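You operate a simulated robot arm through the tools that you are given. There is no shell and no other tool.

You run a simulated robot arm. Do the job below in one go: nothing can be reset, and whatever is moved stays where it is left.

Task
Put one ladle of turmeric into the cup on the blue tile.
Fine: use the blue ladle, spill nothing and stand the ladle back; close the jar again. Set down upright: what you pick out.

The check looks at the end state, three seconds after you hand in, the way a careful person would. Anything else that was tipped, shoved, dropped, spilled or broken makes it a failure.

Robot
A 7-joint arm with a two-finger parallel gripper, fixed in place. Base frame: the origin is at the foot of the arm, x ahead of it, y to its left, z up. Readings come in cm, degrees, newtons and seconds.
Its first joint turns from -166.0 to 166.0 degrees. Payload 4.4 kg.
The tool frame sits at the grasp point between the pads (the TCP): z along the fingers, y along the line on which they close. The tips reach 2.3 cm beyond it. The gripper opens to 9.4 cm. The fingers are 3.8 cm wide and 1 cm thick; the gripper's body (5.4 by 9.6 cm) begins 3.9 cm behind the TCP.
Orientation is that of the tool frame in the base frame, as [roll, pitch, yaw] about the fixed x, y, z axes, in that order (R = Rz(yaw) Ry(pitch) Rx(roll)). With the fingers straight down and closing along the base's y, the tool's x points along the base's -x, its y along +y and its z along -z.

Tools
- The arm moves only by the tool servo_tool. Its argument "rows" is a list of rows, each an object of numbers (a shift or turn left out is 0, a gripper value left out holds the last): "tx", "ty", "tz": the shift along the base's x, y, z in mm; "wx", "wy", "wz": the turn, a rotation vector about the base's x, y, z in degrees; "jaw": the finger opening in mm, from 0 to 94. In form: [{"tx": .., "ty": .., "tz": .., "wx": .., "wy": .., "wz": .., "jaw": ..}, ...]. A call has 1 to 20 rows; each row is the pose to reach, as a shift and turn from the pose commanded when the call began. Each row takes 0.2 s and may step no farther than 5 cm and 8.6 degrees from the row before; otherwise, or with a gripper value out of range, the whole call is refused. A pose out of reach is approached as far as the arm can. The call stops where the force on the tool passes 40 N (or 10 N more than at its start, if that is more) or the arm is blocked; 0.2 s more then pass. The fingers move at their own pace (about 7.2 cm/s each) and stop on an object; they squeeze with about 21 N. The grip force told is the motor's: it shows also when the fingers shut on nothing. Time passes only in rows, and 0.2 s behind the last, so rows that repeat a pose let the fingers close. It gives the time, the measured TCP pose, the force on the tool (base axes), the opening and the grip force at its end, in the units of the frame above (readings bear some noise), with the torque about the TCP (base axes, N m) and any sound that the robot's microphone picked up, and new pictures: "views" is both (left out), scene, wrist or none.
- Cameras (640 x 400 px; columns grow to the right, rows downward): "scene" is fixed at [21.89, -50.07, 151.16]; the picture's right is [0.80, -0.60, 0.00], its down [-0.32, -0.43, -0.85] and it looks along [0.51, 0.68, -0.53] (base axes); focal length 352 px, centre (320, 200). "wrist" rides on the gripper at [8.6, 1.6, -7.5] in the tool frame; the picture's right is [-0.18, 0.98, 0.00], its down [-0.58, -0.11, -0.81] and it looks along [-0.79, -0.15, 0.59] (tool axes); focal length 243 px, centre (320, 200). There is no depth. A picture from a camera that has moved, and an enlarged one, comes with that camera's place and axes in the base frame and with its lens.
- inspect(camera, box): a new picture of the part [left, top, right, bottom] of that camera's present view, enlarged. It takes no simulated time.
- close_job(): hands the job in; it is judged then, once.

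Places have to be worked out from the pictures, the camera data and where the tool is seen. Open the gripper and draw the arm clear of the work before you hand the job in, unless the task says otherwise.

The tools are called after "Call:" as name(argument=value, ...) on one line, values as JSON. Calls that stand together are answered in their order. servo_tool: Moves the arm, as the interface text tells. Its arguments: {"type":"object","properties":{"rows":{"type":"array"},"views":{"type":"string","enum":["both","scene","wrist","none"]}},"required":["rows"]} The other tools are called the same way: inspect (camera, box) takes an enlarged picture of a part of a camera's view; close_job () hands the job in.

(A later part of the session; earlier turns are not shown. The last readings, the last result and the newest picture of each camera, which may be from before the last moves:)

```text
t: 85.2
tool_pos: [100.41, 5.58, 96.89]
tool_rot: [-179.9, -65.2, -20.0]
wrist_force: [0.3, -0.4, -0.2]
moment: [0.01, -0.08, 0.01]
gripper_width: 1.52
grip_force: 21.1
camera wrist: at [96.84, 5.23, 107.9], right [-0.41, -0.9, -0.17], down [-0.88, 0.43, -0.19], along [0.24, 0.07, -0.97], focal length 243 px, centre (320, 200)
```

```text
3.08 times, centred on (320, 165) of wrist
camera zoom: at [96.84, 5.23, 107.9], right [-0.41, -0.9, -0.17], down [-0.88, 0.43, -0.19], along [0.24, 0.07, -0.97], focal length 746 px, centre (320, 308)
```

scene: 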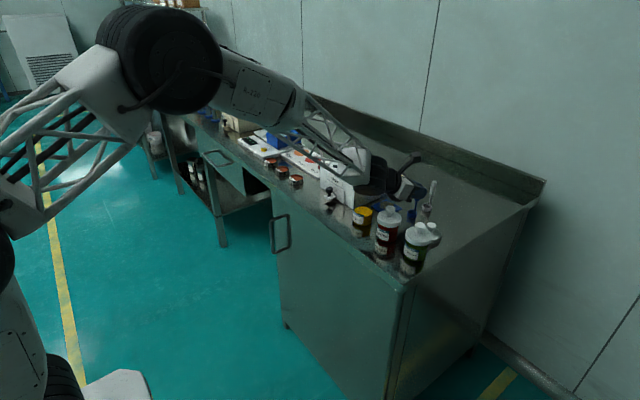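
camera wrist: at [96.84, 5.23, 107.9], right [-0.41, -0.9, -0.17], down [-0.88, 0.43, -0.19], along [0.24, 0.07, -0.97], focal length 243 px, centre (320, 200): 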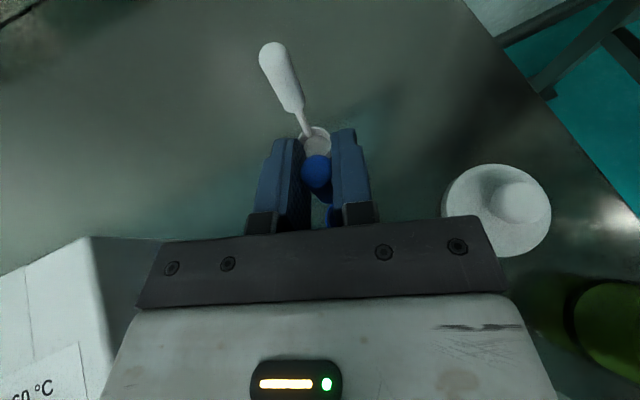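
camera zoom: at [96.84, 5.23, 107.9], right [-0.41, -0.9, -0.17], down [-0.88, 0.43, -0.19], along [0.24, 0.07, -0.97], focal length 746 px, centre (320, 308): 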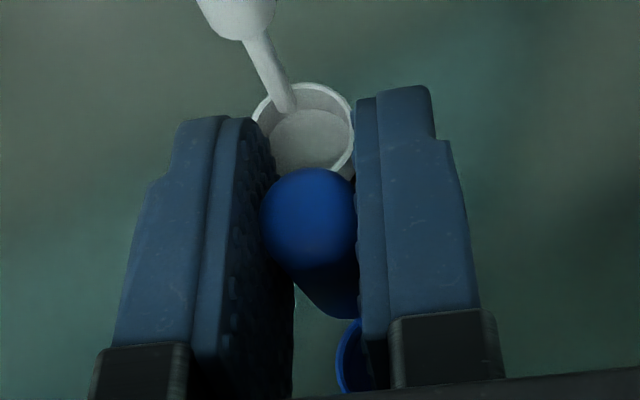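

Regripped at z≈96.9. Now I'll lift well clear and carry it back over its original spot (handle at (107.05, −3.5)).

Call:
servo_tool(rows=[{"tz": 5}, {"tz": 15}, {"tz": 40}, {"tz": 80}, {"tz": 120}, {"tz": 150}, {"tx": 15, "ty": -20, "tz": 150}, {"tx": 35, "ty": -50, "tz": 150}, {"tx": 55, "ty": -78, "tz": 150}, {"tx": 66, "ty": -91, "tz": 150}, {"tx": 66, "ty": -91, "tz": 110}, {"tx": 66, "ty": -91, "tz": 70}, {"tx": 66, "ty": -91, "tz": 40}, {"tx": 66, "ty": -91, "tz": 40}], views="both")

Call:
inspect(camera="scene", box=[350, 150, 480, 250])

```text
t: 88.2
tool_pos: [106.98, -3.5, 101.11]
tool_rot: [-179.8, -65.1, -20.0]
wrist_force: [0.8, -0.3, -0.3]
moment: [-0.04, -0.01, 0.0]
gripper_width: 1.5
grip_force: 21.0
camera wrist: at [103.59, -3.88, 111.92], right [-0.41, -0.9, -0.17], down [-0.88, 0.43, -0.19], along [0.24, 0.07, -0.97], focal length 243 px, centre (320, 200)
```

scene: 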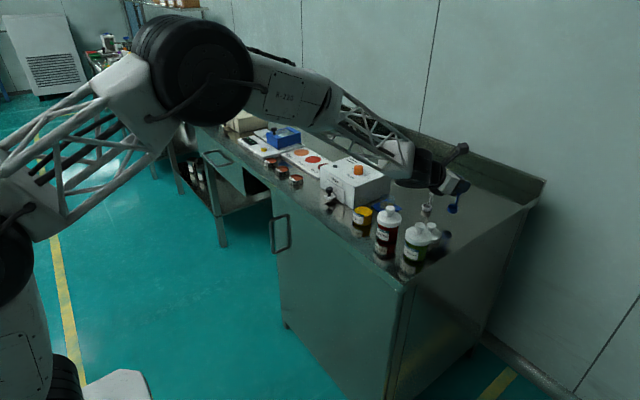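
wrist: 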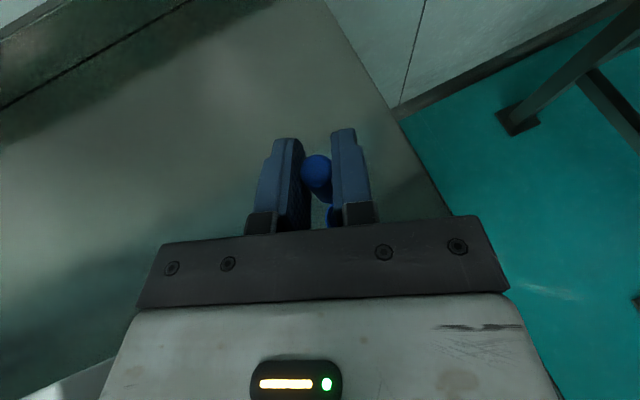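

```text
4.00 times, centred on (415, 200) of scene
camera zoom: at [21.89, -50.07, 151.16], right [0.8, -0.6, 0.0], down [-0.32, -0.43, -0.85], along [0.51, 0.68, -0.53], focal length 1408 px, centre (-60, 200)
```

zoom: 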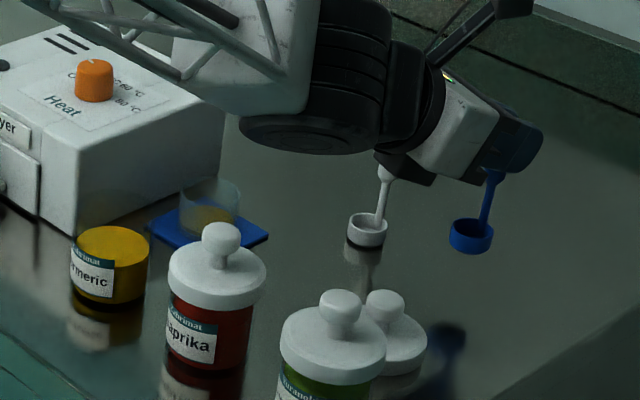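

It's over the original spot. I'll lower to just above contact, then creep down.

Call:
servo_tool(rows=[{"tz": -15}, {"tz": -28}, {"tz": -35}, {"tz": -35}], views="none")

Call:
servo_tool(rows=[{"tz": -1}, {"tz": -2}, {"tz": -2}], views="none")

Call:
servo_tool(rows=[{"tz": -0.5}, {"tz": -1}, {"tz": -1}], views="both")

Call:
inspect(camera="scene", box=[350, 160, 470, 240])

```text
t: 89.2
tool_pos: [107.21, -3.26, 97.67]
tool_rot: [180.0, -65.2, -19.9]
wrist_force: [-0.7, -0.7, -0.4]
moment: [0.01, 0.03, 0.01]
gripper_width: 1.51
grip_force: 20.6
```

```text
t: 90.0
tool_pos: [107.03, -3.38, 97.35]
tool_rot: [-179.9, -65.3, -20.0]
wrist_force: [0.1, -0.5, -0.6]
moment: [-0.03, -0.03, 0.04]
gripper_width: 1.51
grip_force: 21.4
```

```text
t: 90.8
tool_pos: [107.05, -3.43, 97.33]
tool_rot: [-179.8, -65.2, -20.1]
wrist_force: [0.4, 0.3, -0.4]
moment: [-0.04, -0.01, 0.0]
gripper_width: 1.5
grip_force: 20.8
camera wrist: at [103.56, -3.79, 108.17], right [-0.41, -0.9, -0.17], down [-0.88, 0.43, -0.19], along [0.24, 0.07, -0.97], focal length 243 px, centre (320, 200)
```

scene: 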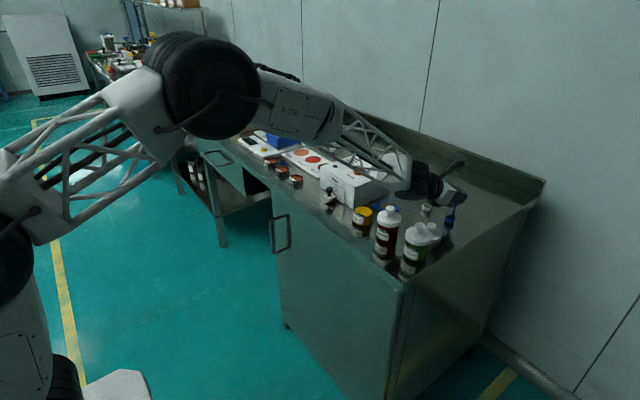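
wrist: 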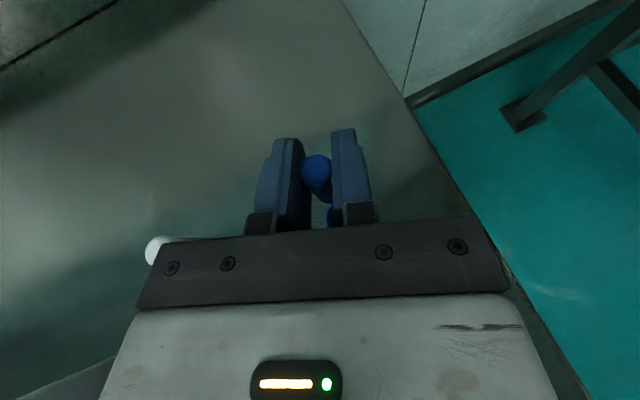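

```text
5.00 times, centred on (410, 200) of scene
camera zoom: at [21.89, -50.07, 151.16], right [0.8, -0.6, 0.0], down [-0.32, -0.43, -0.85], along [0.51, 0.68, -0.53], focal length 1760 px, centre (-130, 200)
```

zoom: 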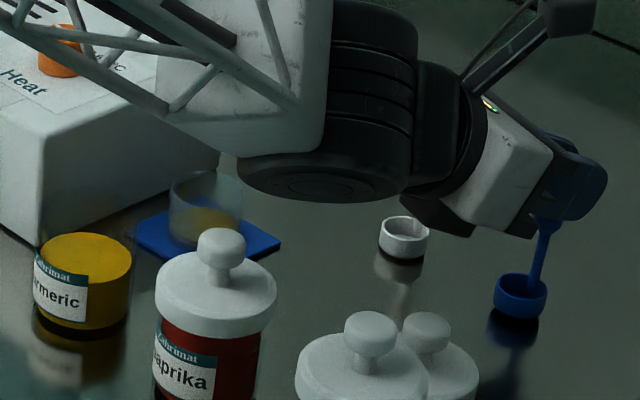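

Almost down at z≈97.3, with contact expected near 96.9. Continuing in millimetre steps.

Call:
servo_tool(rows=[{"tz": -1}, {"tz": -2}, {"tz": -2}], views="none")

Call:
servo_tool(rows=[{"tz": -0.5}, {"tz": -1}, {"tz": -1}], views="none")

Call:
servo_tool(rows=[{"tz": -0.5}, {"tz": -1}, {"tz": -1}], views="none")

```text
t: 91.6
tool_pos: [106.95, -3.36, 97.03]
tool_rot: [-179.9, -65.2, -20.1]
wrist_force: [-0.2, 0.4, -0.2]
moment: [0.03, 0.04, 0.01]
gripper_width: 1.5
grip_force: 20.6
```

```text
t: 92.4
tool_pos: [106.99, -3.3, 97.01]
tool_rot: [-179.9, -65.1, -20.0]
wrist_force: [0.4, -0.5, -0.3]
moment: [0.0, 0.01, 0.0]
gripper_width: 1.51
grip_force: 21.0
```

```text
t: 93.2
tool_pos: [107.02, -3.49, 96.93]
tool_rot: [-179.9, -65.3, -20.1]
wrist_force: [-0.1, 1.3, 11.1]
moment: [0.1, 0.12, 0.0]
gripper_width: 1.52
grip_force: 21.0
```

Contact at 11 N, so the ladle is on the bench. I'll ease up half a millimetre, open the fingers gently, and check.

Call:
servo_tool(rows=[{"tz": 0.5}, {"tz": 0.5}, {"tz": 0.5, "jaw": 18}, {"tz": 0.5, "jaw": 22}, {"tz": 0.5, "jaw": 28}, {"tz": 0.5, "jaw": 34}, {"tz": 0.5, "jaw": 38}, {"tz": 0.5, "jaw": 38}], views="both")

Call:
inspect(camera="scene", box=[400, 170, 480, 240])

Call:
inspect(camera="wrist", box=[240, 100, 400, 230])

```text
t: 95.0
tool_pos: [106.91, -3.41, 96.99]
tool_rot: [-179.9, -65.1, -19.9]
wrist_force: [0.4, -0.2, -0.9]
moment: [0.02, -0.02, 0.02]
gripper_width: 3.8
grip_force: 0.0
camera wrist: at [103.44, -3.85, 107.83], right [-0.41, -0.9, -0.17], down [-0.88, 0.43, -0.19], along [0.24, 0.07, -0.97], focal length 243 px, centre (320, 200)
```

scene: 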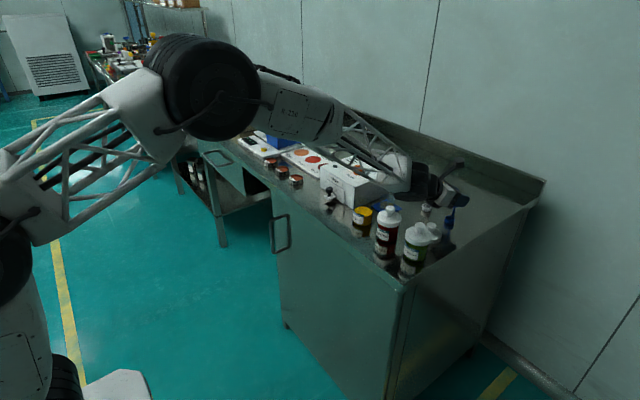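
wrist: 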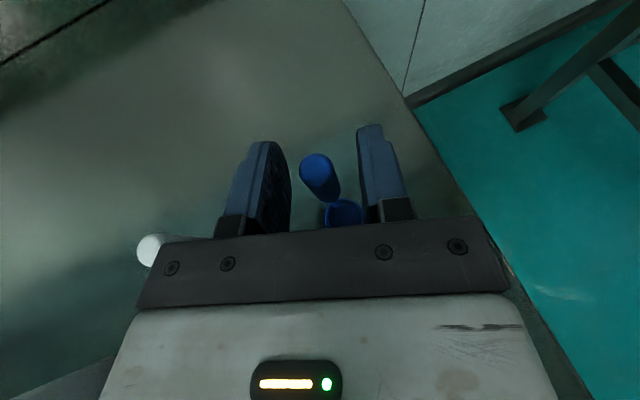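

```text
5.71 times, centred on (440, 205) of scene
camera zoom: at [21.89, -50.07, 151.16], right [0.8, -0.6, 0.0], down [-0.32, -0.43, -0.85], along [0.51, 0.68, -0.53], focal length 2011 px, centre (-366, 171)
```

zoom: 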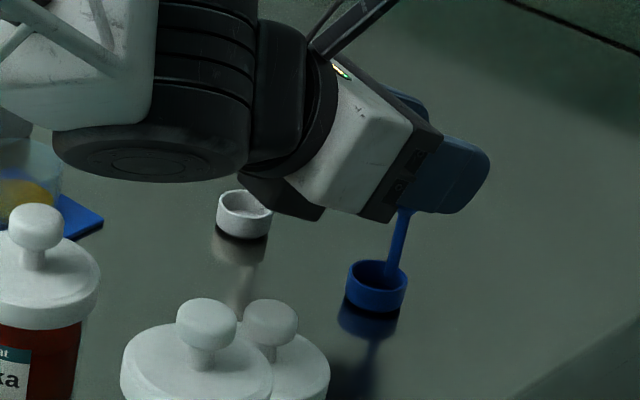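

```text
3.08 times, centred on (320, 165) of wrist
camera zoom: at [103.44, -3.85, 107.83], right [-0.41, -0.9, -0.17], down [-0.88, 0.43, -0.19], along [0.24, 0.07, -0.97], focal length 746 px, centre (320, 308)
```

zoom: 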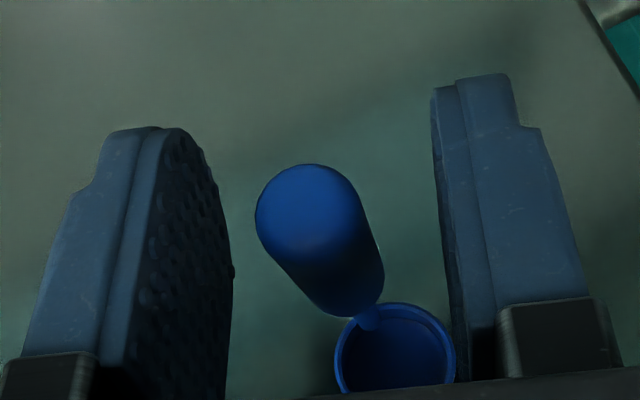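

The ladle stands in its original spot, upright and released. I'll rise straight up, clear of it.

Call:
servo_tool(rows=[{"tz": 10}, {"tz": 25}, {"tz": 45}, {"tz": 75}, {"tz": 110}, {"tz": 150}, {"tz": 190}, {"tx": -30, "tz": 220}, {"tx": -60, "tz": 240}, {"tx": -60, "tz": 240}], views="scene")

Call:
inspect(camera="scene", box=[330, 170, 480, 280])

```text
t: 97.2
tool_pos: [101.2, -3.53, 120.77]
tool_rot: [-179.9, -65.2, -19.9]
wrist_force: [0.2, 0.2, -0.6]
moment: [-0.04, -0.01, -0.01]
gripper_width: 3.78
grip_force: 0.2
```

scene: 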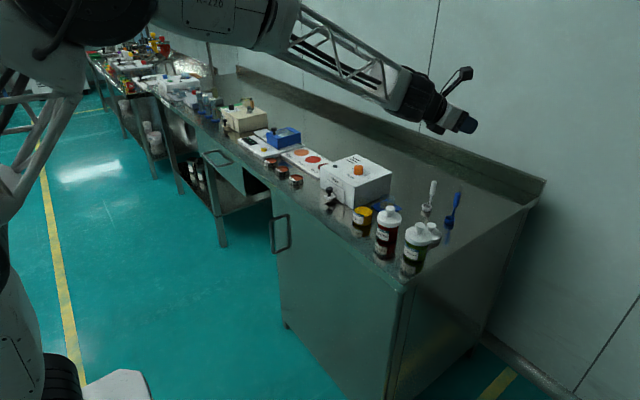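

```text
3.64 times, centred on (405, 225) of scene
camera zoom: at [21.89, -50.07, 151.16], right [0.8, -0.6, 0.0], down [-0.32, -0.43, -0.85], along [0.51, 0.68, -0.53], focal length 1280 px, centre (11, 109)
```

zoom: 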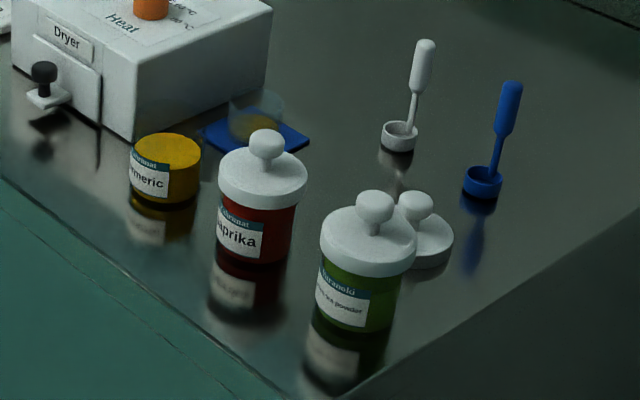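

Both ladles stand as they did originally. Now for the lid: I'll untilt the tool and turn back to yaw −90°.

Call:
servo_tool(rows=[{"tx": -8, "wx": 2.74, "wy": 7.52}, {"tx": -16, "wx": 5.47, "wy": 15.04}, {"tx": -24, "wx": 8.21, "wy": 22.55}, {"tx": -32, "wx": 10.94, "wy": 30.07}, {"tx": -40, "wx": 13.68, "wy": 37.59}, {"tx": -48, "wx": 16.42, "wy": 45.11}, {"tx": -56, "wx": 19.15, "wy": 52.62}, {"tx": -58, "wx": 22.23, "wy": 61.08}, {"tx": -58, "wx": 22.23, "wy": 61.08}], views="none")

Call:
servo_tool(rows=[{"wz": -8.5}, {"wz": -17}, {"wz": -25.5}, {"wz": -34}, {"wz": -42.5}, {"wz": -51}, {"wz": -59.5}, {"wz": -68}, {"wz": -70}, {"wz": -70}], views="none")

```text
refused: row 8 steps farther than a row can; nothing moved
```

```text
t: 99.4
tool_pos: [100.99, -3.44, 120.88]
tool_rot: [-179.9, -65.2, -90.2]
wrist_force: [0.5, -0.3, -0.7]
moment: [-0.02, 0.01, 0.02]
gripper_width: 3.79
grip_force: 0.2
```

The untilt call was refused because one step was over the limit, and the yaw turn ran first at a safe height. The tool now points toward −y with a 65° tilt, so I'll untilt about +x in smaller steps.

Call:
servo_tool(rows=[{"tx": -8, "wx": 8.15}, {"tx": -16, "wx": 16.3}, {"tx": -24, "wx": 24.45}, {"tx": -32, "wx": 32.6}, {"tx": -40, "wx": 40.75}, {"tx": -48, "wx": 48.9}, {"tx": -56, "wx": 57.05}, {"tx": -57, "ty": -11, "wx": 65.1}, {"tx": -57, "ty": -11, "wx": 65.1}], views="both")

```text
t: 101.4
tool_pos: [95.2, -4.51, 120.9]
tool_rot: [-179.8, 0.1, -89.9]
wrist_force: [-0.2, -0.3, 0.0]
moment: [0.01, 0.0, 0.04]
gripper_width: 3.83
grip_force: 0.1
camera wrist: at [93.63, -13.05, 128.28], right [-0.98, 0.18, 0.0], down [0.11, 0.58, 0.81], along [0.15, 0.79, -0.59], focal length 243 px, centre (320, 200)
```

scene: 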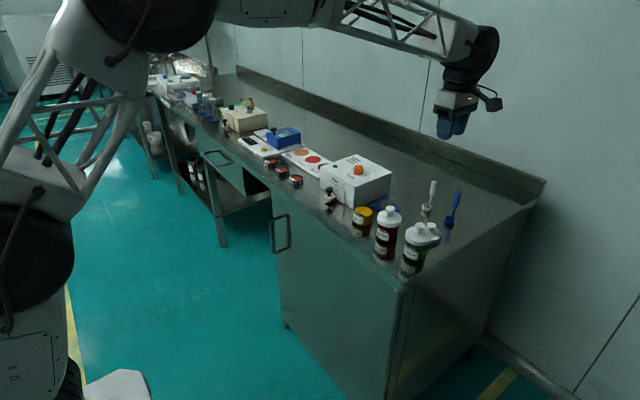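
wrist: 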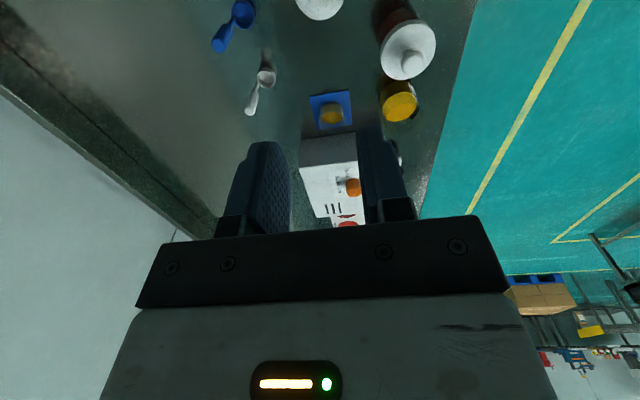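

Tool-down at yaw −90° again. I'll open the jaw and descend over the lid knob, pausing above it to check the alignment.

Call:
servo_tool(rows=[{"tx": 2, "ty": -1, "tz": -40, "jaw": 60}, {"tx": 2, "ty": -1, "tz": -85}, {"tx": 2, "ty": -1, "tz": -130}, {"tx": 2, "ty": -1, "tz": -170}, {"tx": 2, "ty": -1, "tz": -210}, {"tx": 2, "ty": -1, "tz": -240}, {"tx": 2, "ty": -1, "tz": -240}], views="both")

Call:
inspect(camera="wrist", box=[240, 60, 400, 220])

```text
t: 103.0
tool_pos: [95.07, -4.44, 96.83]
tool_rot: [-179.9, 0.0, -90.0]
wrist_force: [0.4, -0.5, -0.4]
moment: [0.03, 0.01, -0.02]
gripper_width: 5.98
grip_force: 0.0
camera wrist: at [93.52, -12.96, 104.23], right [-0.98, 0.18, 0.0], down [0.11, 0.58, 0.81], along [0.15, 0.79, -0.59], focal length 243 px, centre (320, 200)
```

scene: 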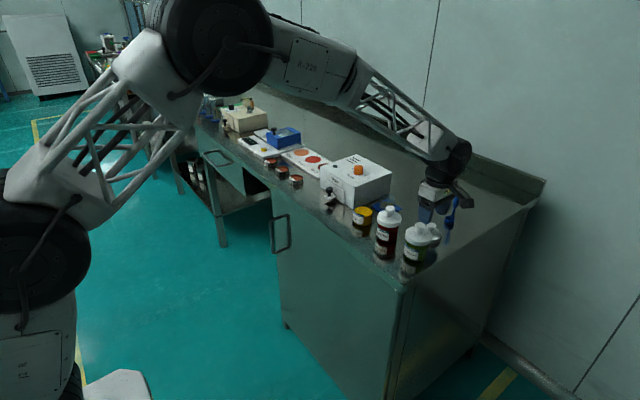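
wrist: 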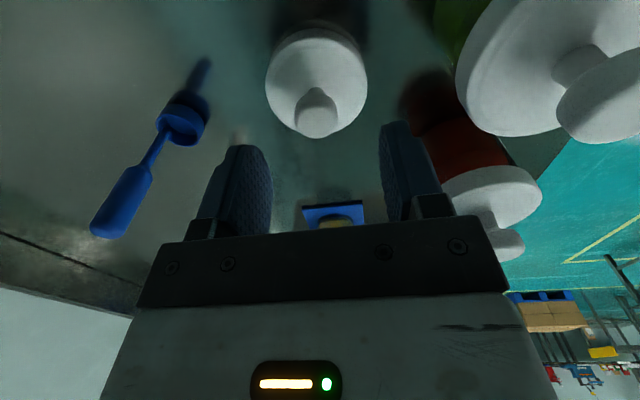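

```text
2.50 times, centred on (320, 140) of wrist
camera zoom: at [93.52, -12.96, 104.23], right [-0.98, 0.18, 0.0], down [0.11, 0.58, 0.81], along [0.15, 0.79, -0.59], focal length 606 px, centre (320, 350)
```

zoom: 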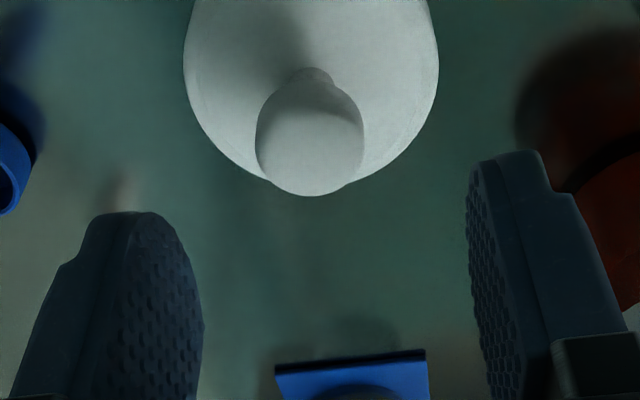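

The knob centre is at (95.3, −4.6, 92.0), 2–3 mm off the TCP. I'll correct, descend to z≈92.4 and close on it.

Call:
servo_tool(rows=[{"tx": 2.4, "ty": -1.4, "tz": -15}, {"tx": 2.4, "ty": -1.4, "tz": -32}, {"tx": 2.4, "ty": -1.4, "tz": -44}, {"tx": 2.4, "ty": -1.4, "tz": -44}, {"tx": 2.4, "ty": -1.4, "tz": -44, "jaw": 40}, {"tx": 2.4, "ty": -1.4, "tz": -44, "jaw": 28}, {"tx": 2.4, "ty": -1.4, "tz": -44, "jaw": 15}, {"tx": 2.4, "ty": -1.4, "tz": -44, "jaw": 15}, {"tx": 2.4, "ty": -1.4, "tz": -44, "jaw": 15}], views="both")

```text
t: 105.0
tool_pos: [95.59, -4.7, 92.47]
tool_rot: [-179.9, -0.1, -90.0]
wrist_force: [-1.2, -0.4, 0.2]
moment: [0.0, 0.03, 0.03]
gripper_width: 2.36
grip_force: 21.1
camera wrist: at [93.99, -13.3, 99.82], right [-0.98, 0.18, 0.0], down [0.11, 0.58, 0.81], along [0.15, 0.79, -0.59], focal length 243 px, centre (320, 200)
```

scene: 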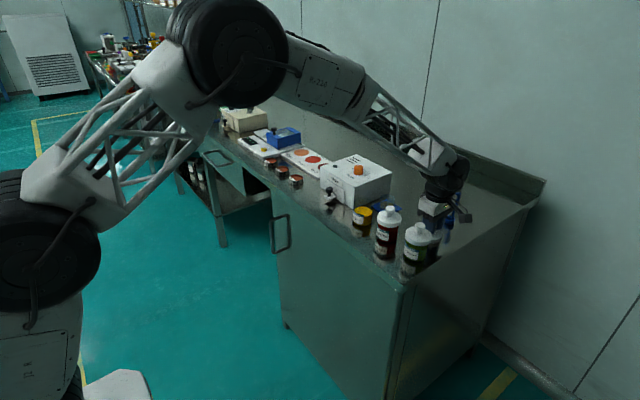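
wrist: 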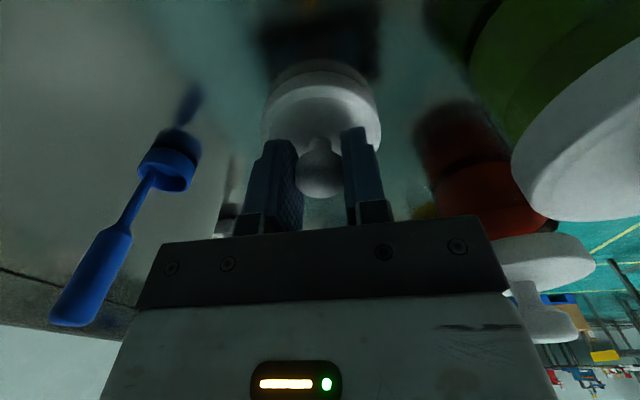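

The lid is gripped at the same 2.36 cm width. I'll lift and carry it back over the turmeric jar at height.

Call:
servo_tool(rows=[{"tz": 5}, {"tz": 20}, {"tz": 55}, {"tz": 95}, {"tz": 140}, {"tz": 180}, {"tz": 205}, {"tx": -20, "ty": 35, "tz": 205}, {"tx": -45, "ty": 75, "tz": 205}, {"tx": -70, "ty": 115, "tz": 205}, {"tx": -92, "ty": 150, "tz": 205}, {"tx": -105, "ty": 170, "tz": 205}, {"tx": -105, "ty": 170, "tz": 205}, {"tx": -105, "ty": 170, "tz": 205}], views="both")

Call:
inspect(camera="scene", box=[330, 130, 430, 240])

```text
t: 108.0
tool_pos: [84.84, 12.14, 112.94]
tool_rot: [-179.9, 0.0, -90.0]
wrist_force: [-0.1, 0.3, -1.0]
moment: [0.02, 0.03, 0.01]
gripper_width: 2.33
grip_force: 21.1
camera wrist: at [83.19, 3.64, 120.29], right [-0.98, 0.18, 0.0], down [0.11, 0.58, 0.81], along [0.15, 0.79, -0.59], focal length 243 px, centre (320, 200)
```

scene: 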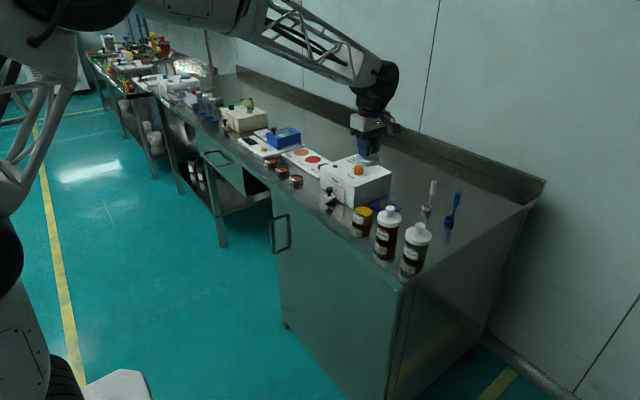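
wrist: 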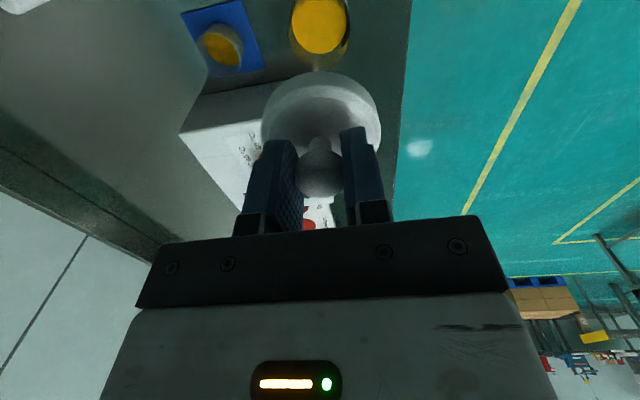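

```text
3.64 times, centred on (380, 185) of scene
camera zoom: at [21.89, -50.07, 151.16], right [0.8, -0.6, 0.0], down [-0.32, -0.43, -0.85], along [0.51, 0.68, -0.53], focal length 1280 px, centre (102, 254)
```

zoom: 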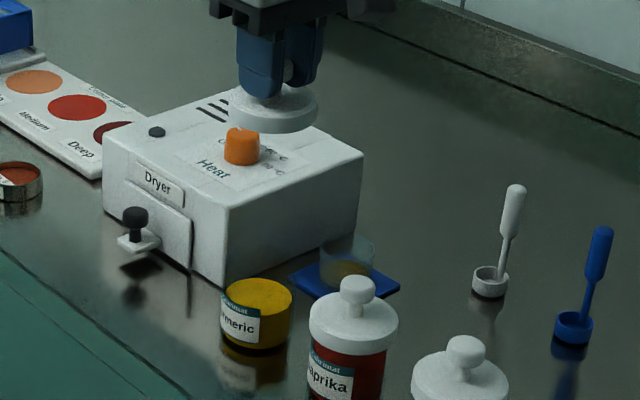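

The lid is over the jar at (84.84, 12.14), and the original seat was at (84.94, 12.40). I'll shift slightly and descend to about 2 cm above the seat, then check.

Call:
servo_tool(rows=[{"tx": 1, "ty": 2.4, "tz": -30}, {"tx": 1, "ty": 2.4, "tz": -65}, {"tx": 1, "ty": 2.4, "tz": -100}, {"tx": 1, "ty": 2.4, "tz": -120}, {"tx": 1, "ty": 2.4, "tz": -120}, {"tx": 1, "ty": 2.4, "tz": -120}], views="both")

Call:
inspect(camera="scene", box=[345, 180, 390, 232])

Call:
inspect(camera="wrist", box=[240, 0, 400, 160])

```text
t: 109.4
tool_pos: [85.29, 12.52, 100.89]
tool_rot: [-179.9, -0.1, -90.0]
wrist_force: [-0.1, -0.3, -1.2]
moment: [0.0, -0.03, 0.02]
gripper_width: 2.37
grip_force: 21.2
camera wrist: at [83.65, 3.96, 108.23], right [-0.98, 0.18, 0.0], down [0.11, 0.58, 0.81], along [0.15, 0.79, -0.59], focal length 243 px, centre (320, 200)
```

scene: 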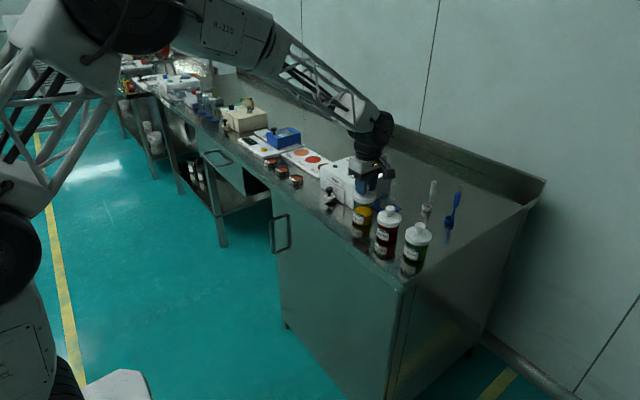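
wrist: 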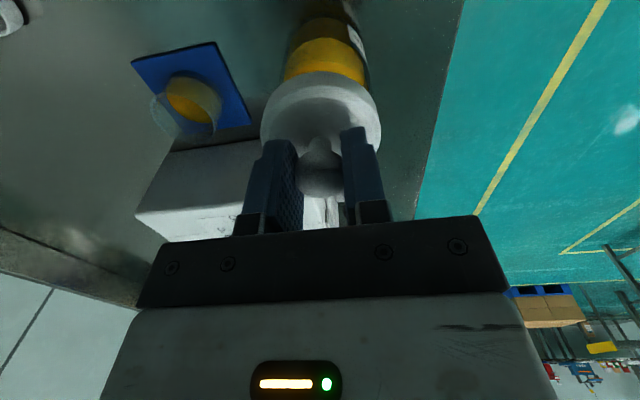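

```text
7.69 times, centred on (368, 206) of scene
camera zoom: at [21.89, -50.07, 151.16], right [0.8, -0.6, 0.0], down [-0.32, -0.43, -0.85], along [0.51, 0.68, -0.53], focal length 2708 px, centre (-45, 154)
```

zoom: 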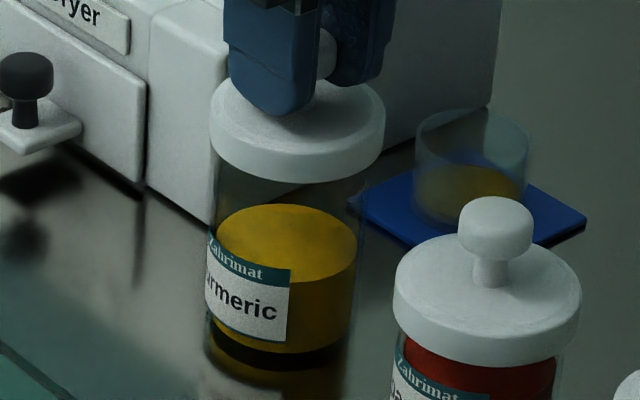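

```text
2.50 times, centred on (320, 80) of wrist
camera zoom: at [83.65, 3.96, 108.23], right [-0.98, 0.18, 0.0], down [0.11, 0.58, 0.81], along [0.15, 0.79, -0.59], focal length 606 px, centre (320, 500)
```

zoom: 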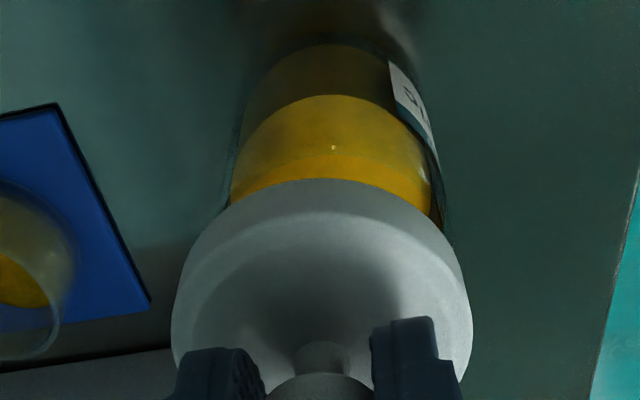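

The reading and picture both show the lid about 3 mm too far in +x. I'll let the arm settle and re-read.

Call:
servo_tool(rows=[{"tx": 0}, {"tx": 0}, {"tx": 0}, {"tx": 0}], views="wrist")

Call:
inspect(camera="wrist", box=[240, 0, 400, 160])

```text
t: 110.4
tool_pos: [85.32, 12.65, 100.83]
tool_rot: [-179.9, -0.2, -90.0]
wrist_force: [-0.1, 0.9, -1.3]
moment: [0.02, 0.03, 0.0]
gripper_width: 2.36
grip_force: 21.7
camera wrist: at [83.65, 3.96, 108.23], right [-0.98, 0.18, 0.0], down [0.11, 0.58, 0.81], along [0.15, 0.79, -0.59], focal length 243 px, centre (320, 200)
```

wrist: 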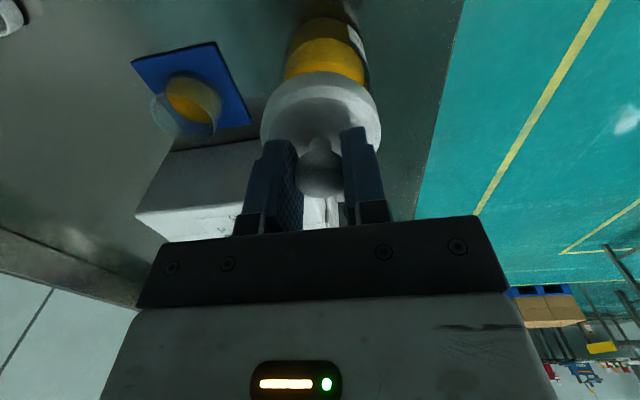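

```text
2.50 times, centred on (320, 80) of wrist
camera zoom: at [83.65, 3.96, 108.23], right [-0.98, 0.18, 0.0], down [0.11, 0.58, 0.81], along [0.15, 0.79, -0.59], focal length 606 px, centre (320, 500)
```

zoom: 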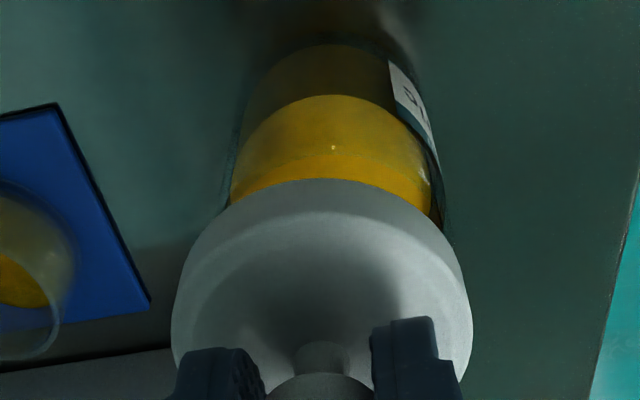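

The camera pose, which is noise-free, shows the arm needs about (−3, −1) mm to return to the original seat position. I'll apply that and recheck the alignment.

Call:
servo_tool(rows=[{"tx": -1.5, "ty": -0.5}, {"tx": -3, "ty": -1}, {"tx": -3, "ty": -1}, {"tx": -3, "ty": -1, "tz": -8}, {"tx": -3, "ty": -1, "tz": -12}, {"tx": -3, "ty": -1, "tz": -12}, {"tx": -3, "ty": -1, "tz": -12}], views="both")

Call:
inspect(camera="wrist", box=[240, 0, 400, 160])

Call:
inspect(camera="scene", box=[345, 180, 390, 232])

```text
t: 112.0
tool_pos: [85.04, 12.47, 99.76]
tool_rot: [-179.8, -0.2, -89.9]
wrist_force: [-0.7, 0.3, -0.7]
moment: [-0.01, -0.01, -0.02]
gripper_width: 2.34
grip_force: 21.2
camera wrist: at [83.38, 3.87, 107.09], right [-0.98, 0.18, 0.0], down [0.11, 0.58, 0.81], along [0.15, 0.79, -0.59], focal length 243 px, centre (320, 200)
```

scene: 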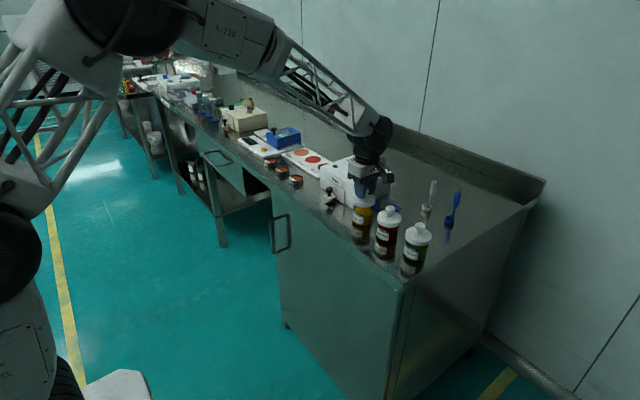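
wrist: 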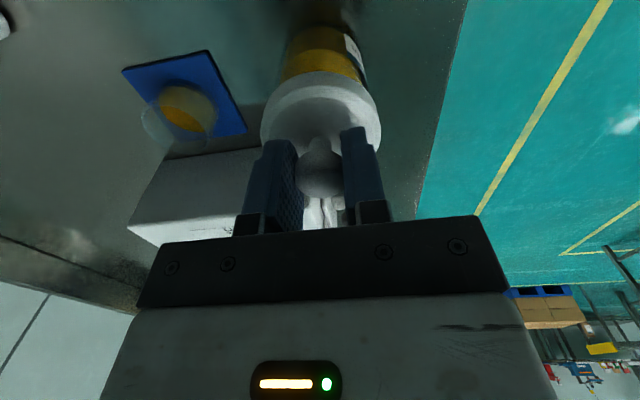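

```text
2.50 times, centred on (320, 80) of wrist
camera zoom: at [83.38, 3.87, 107.09], right [-0.98, 0.18, 0.0], down [0.11, 0.58, 0.81], along [0.15, 0.79, -0.59], focal length 606 px, centre (320, 500)
```

zoom: 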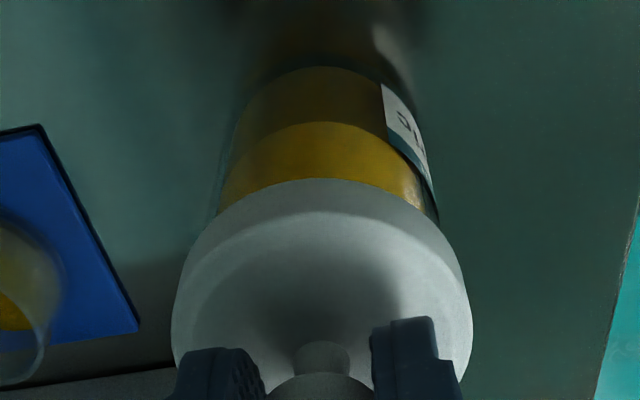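

```text
7.69 times, centred on (368, 206) of scene
camera zoom: at [21.89, -50.07, 151.16], right [0.8, -0.6, 0.0], down [-0.32, -0.43, -0.85], along [0.51, 0.68, -0.53], focal length 2708 px, centre (-45, 154)
```

zoom: 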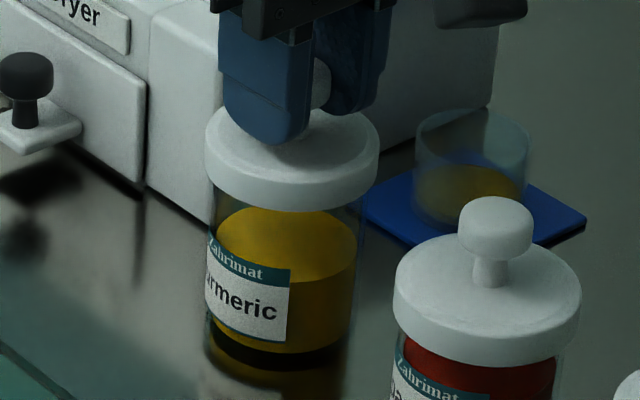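

The lid is now within about 1 mm of the original seat axis. I'll lower it the last 1.3 cm in small steps, watching the force.

Call:
servo_tool(rows=[{"tx": -0.5, "tz": -3}, {"tx": -0.5, "tz": -6}, {"tx": -0.5, "tz": -6}], views="none")

Call:
servo_tool(rows=[{"tz": -2}, {"tz": -4}, {"tz": -4}], views="wrist")

Call:
inspect(camera="scene", box=[345, 180, 390, 232])

```text
t: 112.8
tool_pos: [84.95, 12.47, 99.25]
tool_rot: [-179.9, -0.1, -90.0]
wrist_force: [-0.8, -0.2, 0.3]
moment: [0.0, -0.05, -0.02]
gripper_width: 2.35
grip_force: 21.5
```

```text
t: 113.6
tool_pos: [84.92, 12.42, 98.78]
tool_rot: [-179.9, -0.1, -90.0]
wrist_force: [0.5, -0.1, -0.3]
moment: [0.01, 0.0, 0.04]
gripper_width: 2.36
grip_force: 20.7
camera wrist: at [83.28, 3.83, 106.15], right [-0.98, 0.18, 0.0], down [0.11, 0.58, 0.81], along [0.15, 0.79, -0.59], focal length 243 px, centre (320, 200)
```

wrist: 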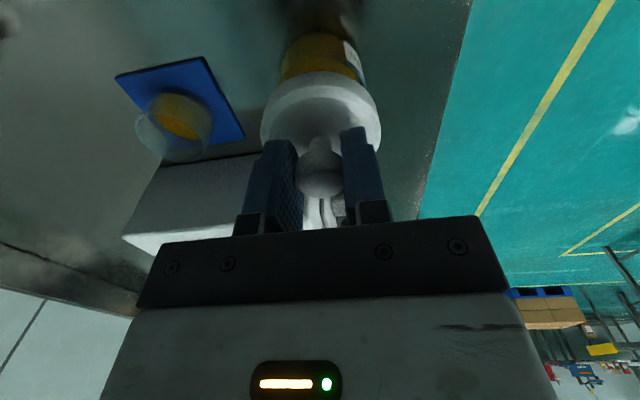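

```text
7.69 times, centred on (368, 206) of scene
camera zoom: at [21.89, -50.07, 151.16], right [0.8, -0.6, 0.0], down [-0.32, -0.43, -0.85], along [0.51, 0.68, -0.53], focal length 2708 px, centre (-45, 154)
```

zoom: 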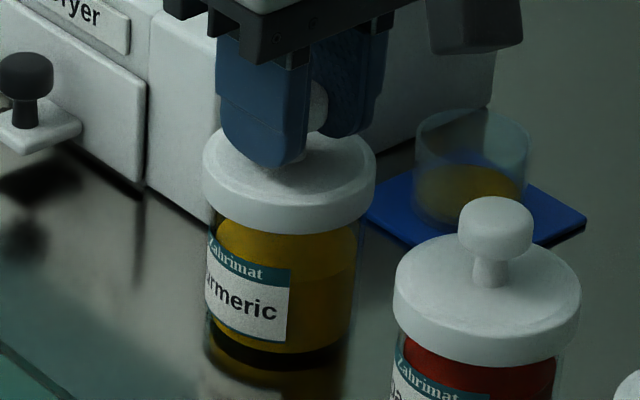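

No interference, with 3–4 mm to go to the seat. Continuing down in small steps.

Call:
servo_tool(rows=[{"tz": -1}, {"tz": -2}, {"tz": -2}], views="none")

Call:
servo_tool(rows=[{"tz": -0.5}, {"tz": -1}, {"tz": -1}], views="none")

Call:
servo_tool(rows=[{"tz": -0.5}, {"tz": -1}, {"tz": -1}], views="none")

```text
t: 114.4
tool_pos: [84.88, 12.35, 98.56]
tool_rot: [-180.0, 0.0, -90.0]
wrist_force: [0.0, -0.2, 0.4]
moment: [-0.04, -0.01, -0.03]
gripper_width: 2.36
grip_force: 20.9
```

```text
t: 115.2
tool_pos: [84.88, 12.3, 98.55]
tool_rot: [-179.9, -0.1, -90.0]
wrist_force: [-0.4, 0.1, 0.3]
moment: [0.03, 0.01, -0.01]
gripper_width: 2.34
grip_force: 20.7
```

```text
t: 116.0
tool_pos: [84.9, 12.4, 98.4]
tool_rot: [-179.9, -0.2, -90.0]
wrist_force: [0.3, 0.1, 0.3]
moment: [-0.03, 0.0, 0.04]
gripper_width: 2.36
grip_force: 21.2
```

No contact yet at z≈98.4, and the seat is expected near 98.3. Stepping further.

Call:
servo_tool(rows=[{"tz": -0.5}, {"tz": -1}, {"tz": -1}], views="none")

Call:
servo_tool(rows=[{"tz": -0.5}, {"tz": -1}, {"tz": -1}], views="wrist")

Call:
inspect(camera="scene", box=[345, 180, 390, 232])

```text
t: 116.8
tool_pos: [84.89, 12.43, 98.43]
tool_rot: [-179.9, -0.1, -90.0]
wrist_force: [0.1, -0.6, 0.3]
moment: [0.06, 0.03, 0.0]
gripper_width: 2.4
grip_force: 21.2
```

```text
t: 117.6
tool_pos: [84.87, 12.52, 98.23]
tool_rot: [-179.8, -0.1, -90.0]
wrist_force: [-0.3, 0.9, 6.3]
moment: [0.24, 0.07, -0.01]
gripper_width: 2.37
grip_force: 21.1
camera wrist: at [83.33, 3.88, 105.68], right [-0.98, 0.18, 0.0], down [0.11, 0.58, 0.81], along [0.15, 0.79, -0.59], focal length 243 px, centre (320, 200)
```

wrist: 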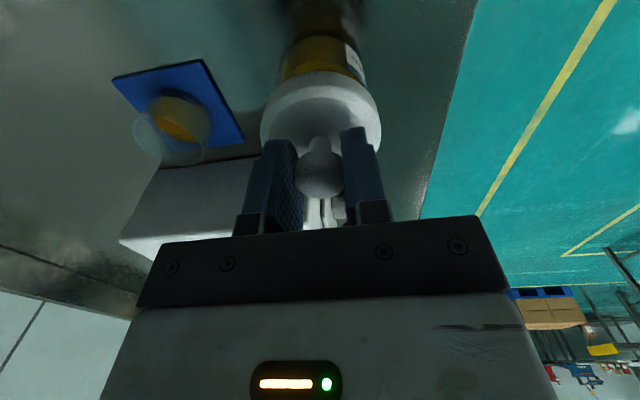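

```text
7.69 times, centred on (368, 206) of scene
camera zoom: at [21.89, -50.07, 151.16], right [0.8, -0.6, 0.0], down [-0.32, -0.43, -0.85], along [0.51, 0.68, -0.53], focal length 2708 px, centre (-45, 154)
```

zoom: 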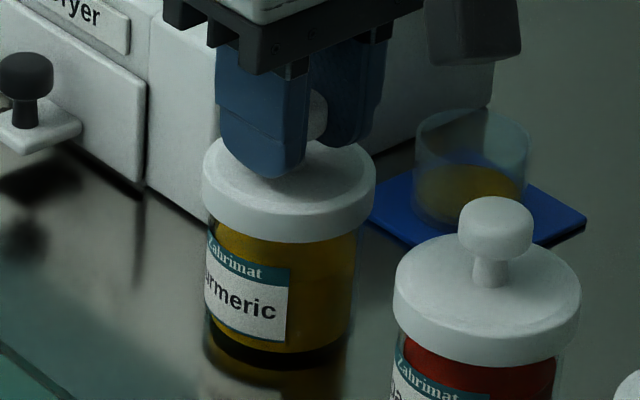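

The lid is at its original seat height with first contact at 6 N. A "snap" was heard when I first took hold of it on the jar, so closing may need a firm press. I'll push down gently and listen.

Call:
servo_tool(rows=[{"tz": -0.5}, {"tz": -1}, {"tz": -1}], views="none")

Call:
servo_tool(rows=[{"tz": -0.5}, {"tz": -1}, {"tz": -1}], views="none")

```text
t: 118.4
tool_pos: [85.0, 12.45, 98.23]
tool_rot: [-179.6, 0.0, -90.0]
wrist_force: [1.2, -3.6, 25.5]
moment: [-0.03, -0.03, -0.02]
gripper_width: 2.35
grip_force: 21.0
```

```text
t: 119.2
tool_pos: [84.92, 12.34, 98.04]
tool_rot: [-179.8, -0.1, -90.0]
wrist_force: [1.6, 5.6, 28.8]
moment: [0.15, -0.06, -0.01]
gripper_width: 2.39
grip_force: 21.7
```

Even contact force of about 25–29 N says the lid is seated squarely. I'll press once more, still under the limit, to see whether anything clicks, and look closely.

Call:
servo_tool(rows=[{"tz": -0.5}, {"tz": -1}, {"tz": -1}], views="both")

Call:
inspect(camera="scene", box=[345, 180, 409, 220])

```text
t: 120.0
tool_pos: [84.95, 12.23, 97.84]
tool_rot: [-179.8, -0.2, -90.0]
wrist_force: [3.6, -0.9, 32.0]
moment: [0.05, -0.07, -0.01]
gripper_width: 2.42
grip_force: 21.0
camera wrist: at [83.3, 3.81, 105.31], right [-0.98, 0.18, 0.0], down [0.11, 0.58, 0.81], along [0.15, 0.79, -0.59], focal length 243 px, centre (320, 200)
```

scene: 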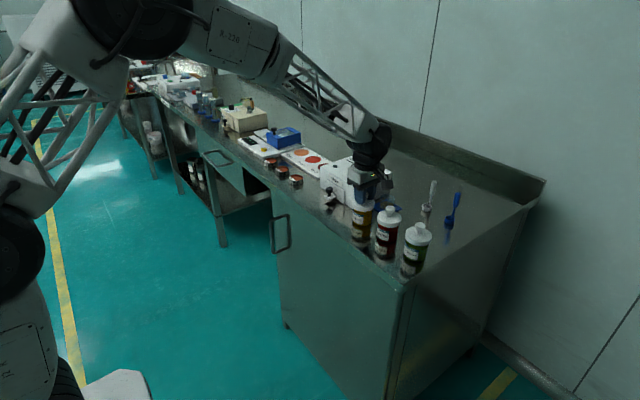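
wrist: 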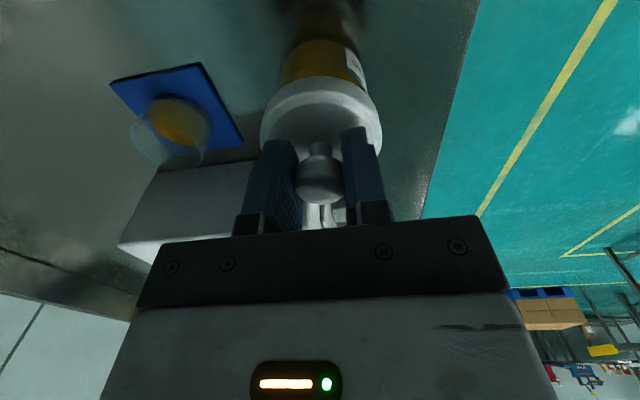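

```text
10.00 times, centred on (377, 200) of scene
camera zoom: at [21.89, -50.07, 151.16], right [0.8, -0.6, 0.0], down [-0.32, -0.43, -0.85], along [0.51, 0.68, -0.53], focal length 3520 px, centre (-250, 200)
```

zoom: 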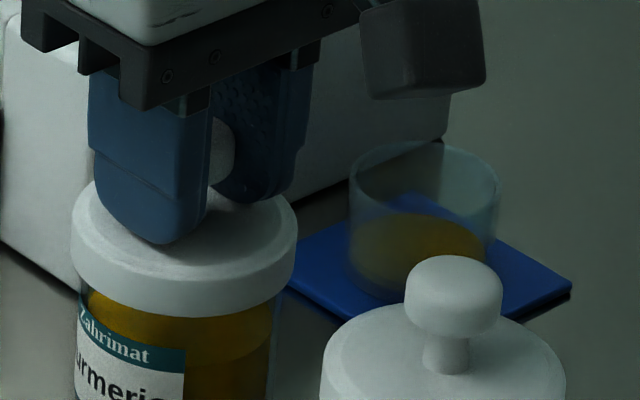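

The lid's height matches the original picture, so it is fully seated. I'll relieve the downward force before opening.

Call:
servo_tool(rows=[{"tz": 0.8}, {"tz": 1.5}, {"tz": 1.5}], views="none")

```text
t: 120.8
tool_pos: [84.95, 12.24, 97.92]
tool_rot: [-180.0, 0.0, -90.0]
wrist_force: [1.3, 1.1, 2.7]
moment: [0.04, 0.08, -0.03]
gripper_width: 2.43
grip_force: 21.0
```

The force is down to 2.7 N. I'll open the fingers and rise straight up.

Call:
servo_tool(rows=[{"jaw": 28}, {"jaw": 36}, {"jaw": 46}, {"jaw": 56}, {"jaw": 60}, {"jaw": 60}, {"tz": 10}, {"tz": 25}, {"tz": 50}, {"tz": 90}, {"tz": 130}, {"tz": 170}, {"tz": 170}], views="both")

Call:
inspect(camera="scene", box=[345, 180, 409, 220])

Call:
inspect(camera="scene", box=[330, 170, 480, 280])

```text
t: 123.6
tool_pos: [85.05, 11.77, 115.1]
tool_rot: [-179.8, -0.1, -90.0]
wrist_force: [0.2, 0.0, 0.3]
moment: [0.0, 0.0, -0.02]
gripper_width: 6.0
grip_force: 0.1
heard: snap
camera wrist: at [83.34, 3.29, 122.54], right [-0.98, 0.18, 0.0], down [0.11, 0.58, 0.81], along [0.15, 0.79, -0.59], focal length 243 px, centre (320, 200)
```

scene: 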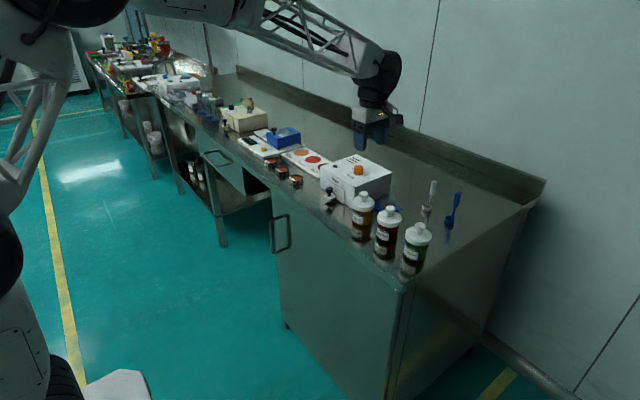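
wrist: 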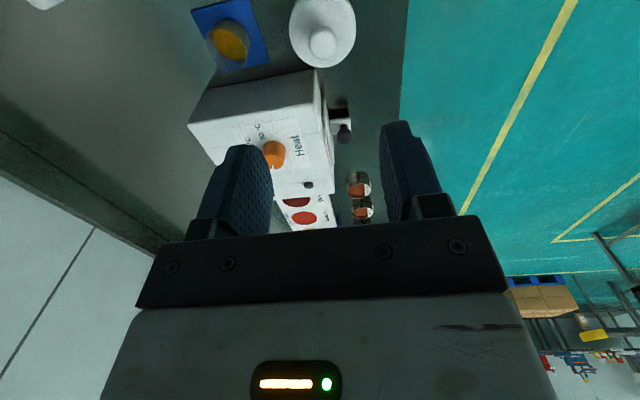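

```text
10.00 times, centred on (377, 200) of scene
camera zoom: at [21.89, -50.07, 151.16], right [0.8, -0.6, 0.0], down [-0.32, -0.43, -0.85], along [0.51, 0.68, -0.53], focal length 3520 px, centre (-250, 200)
```

zoom: 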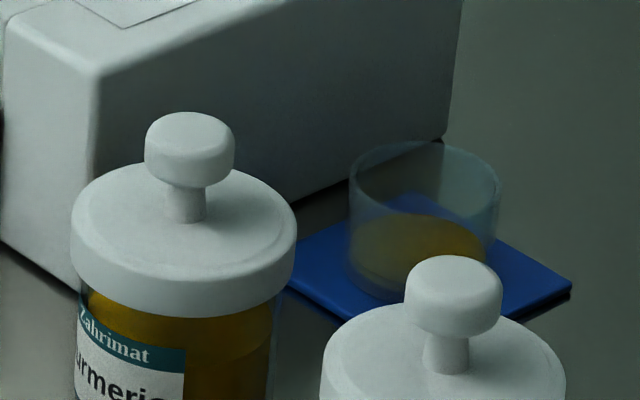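

```text
3.64 times, centred on (405, 225) of scene
camera zoom: at [21.89, -50.07, 151.16], right [0.8, -0.6, 0.0], down [-0.32, -0.43, -0.85], along [0.51, 0.68, -0.53], focal length 1280 px, centre (11, 109)
```

zoom: 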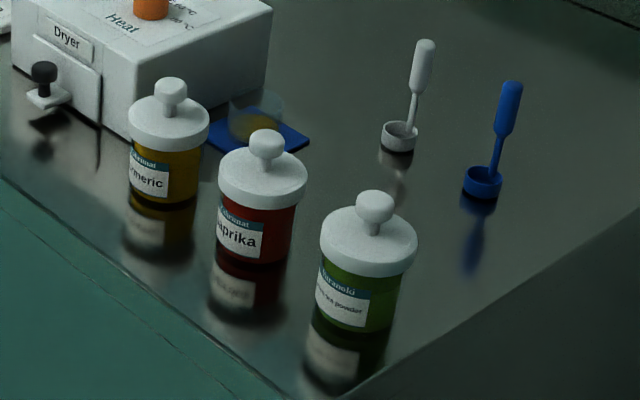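

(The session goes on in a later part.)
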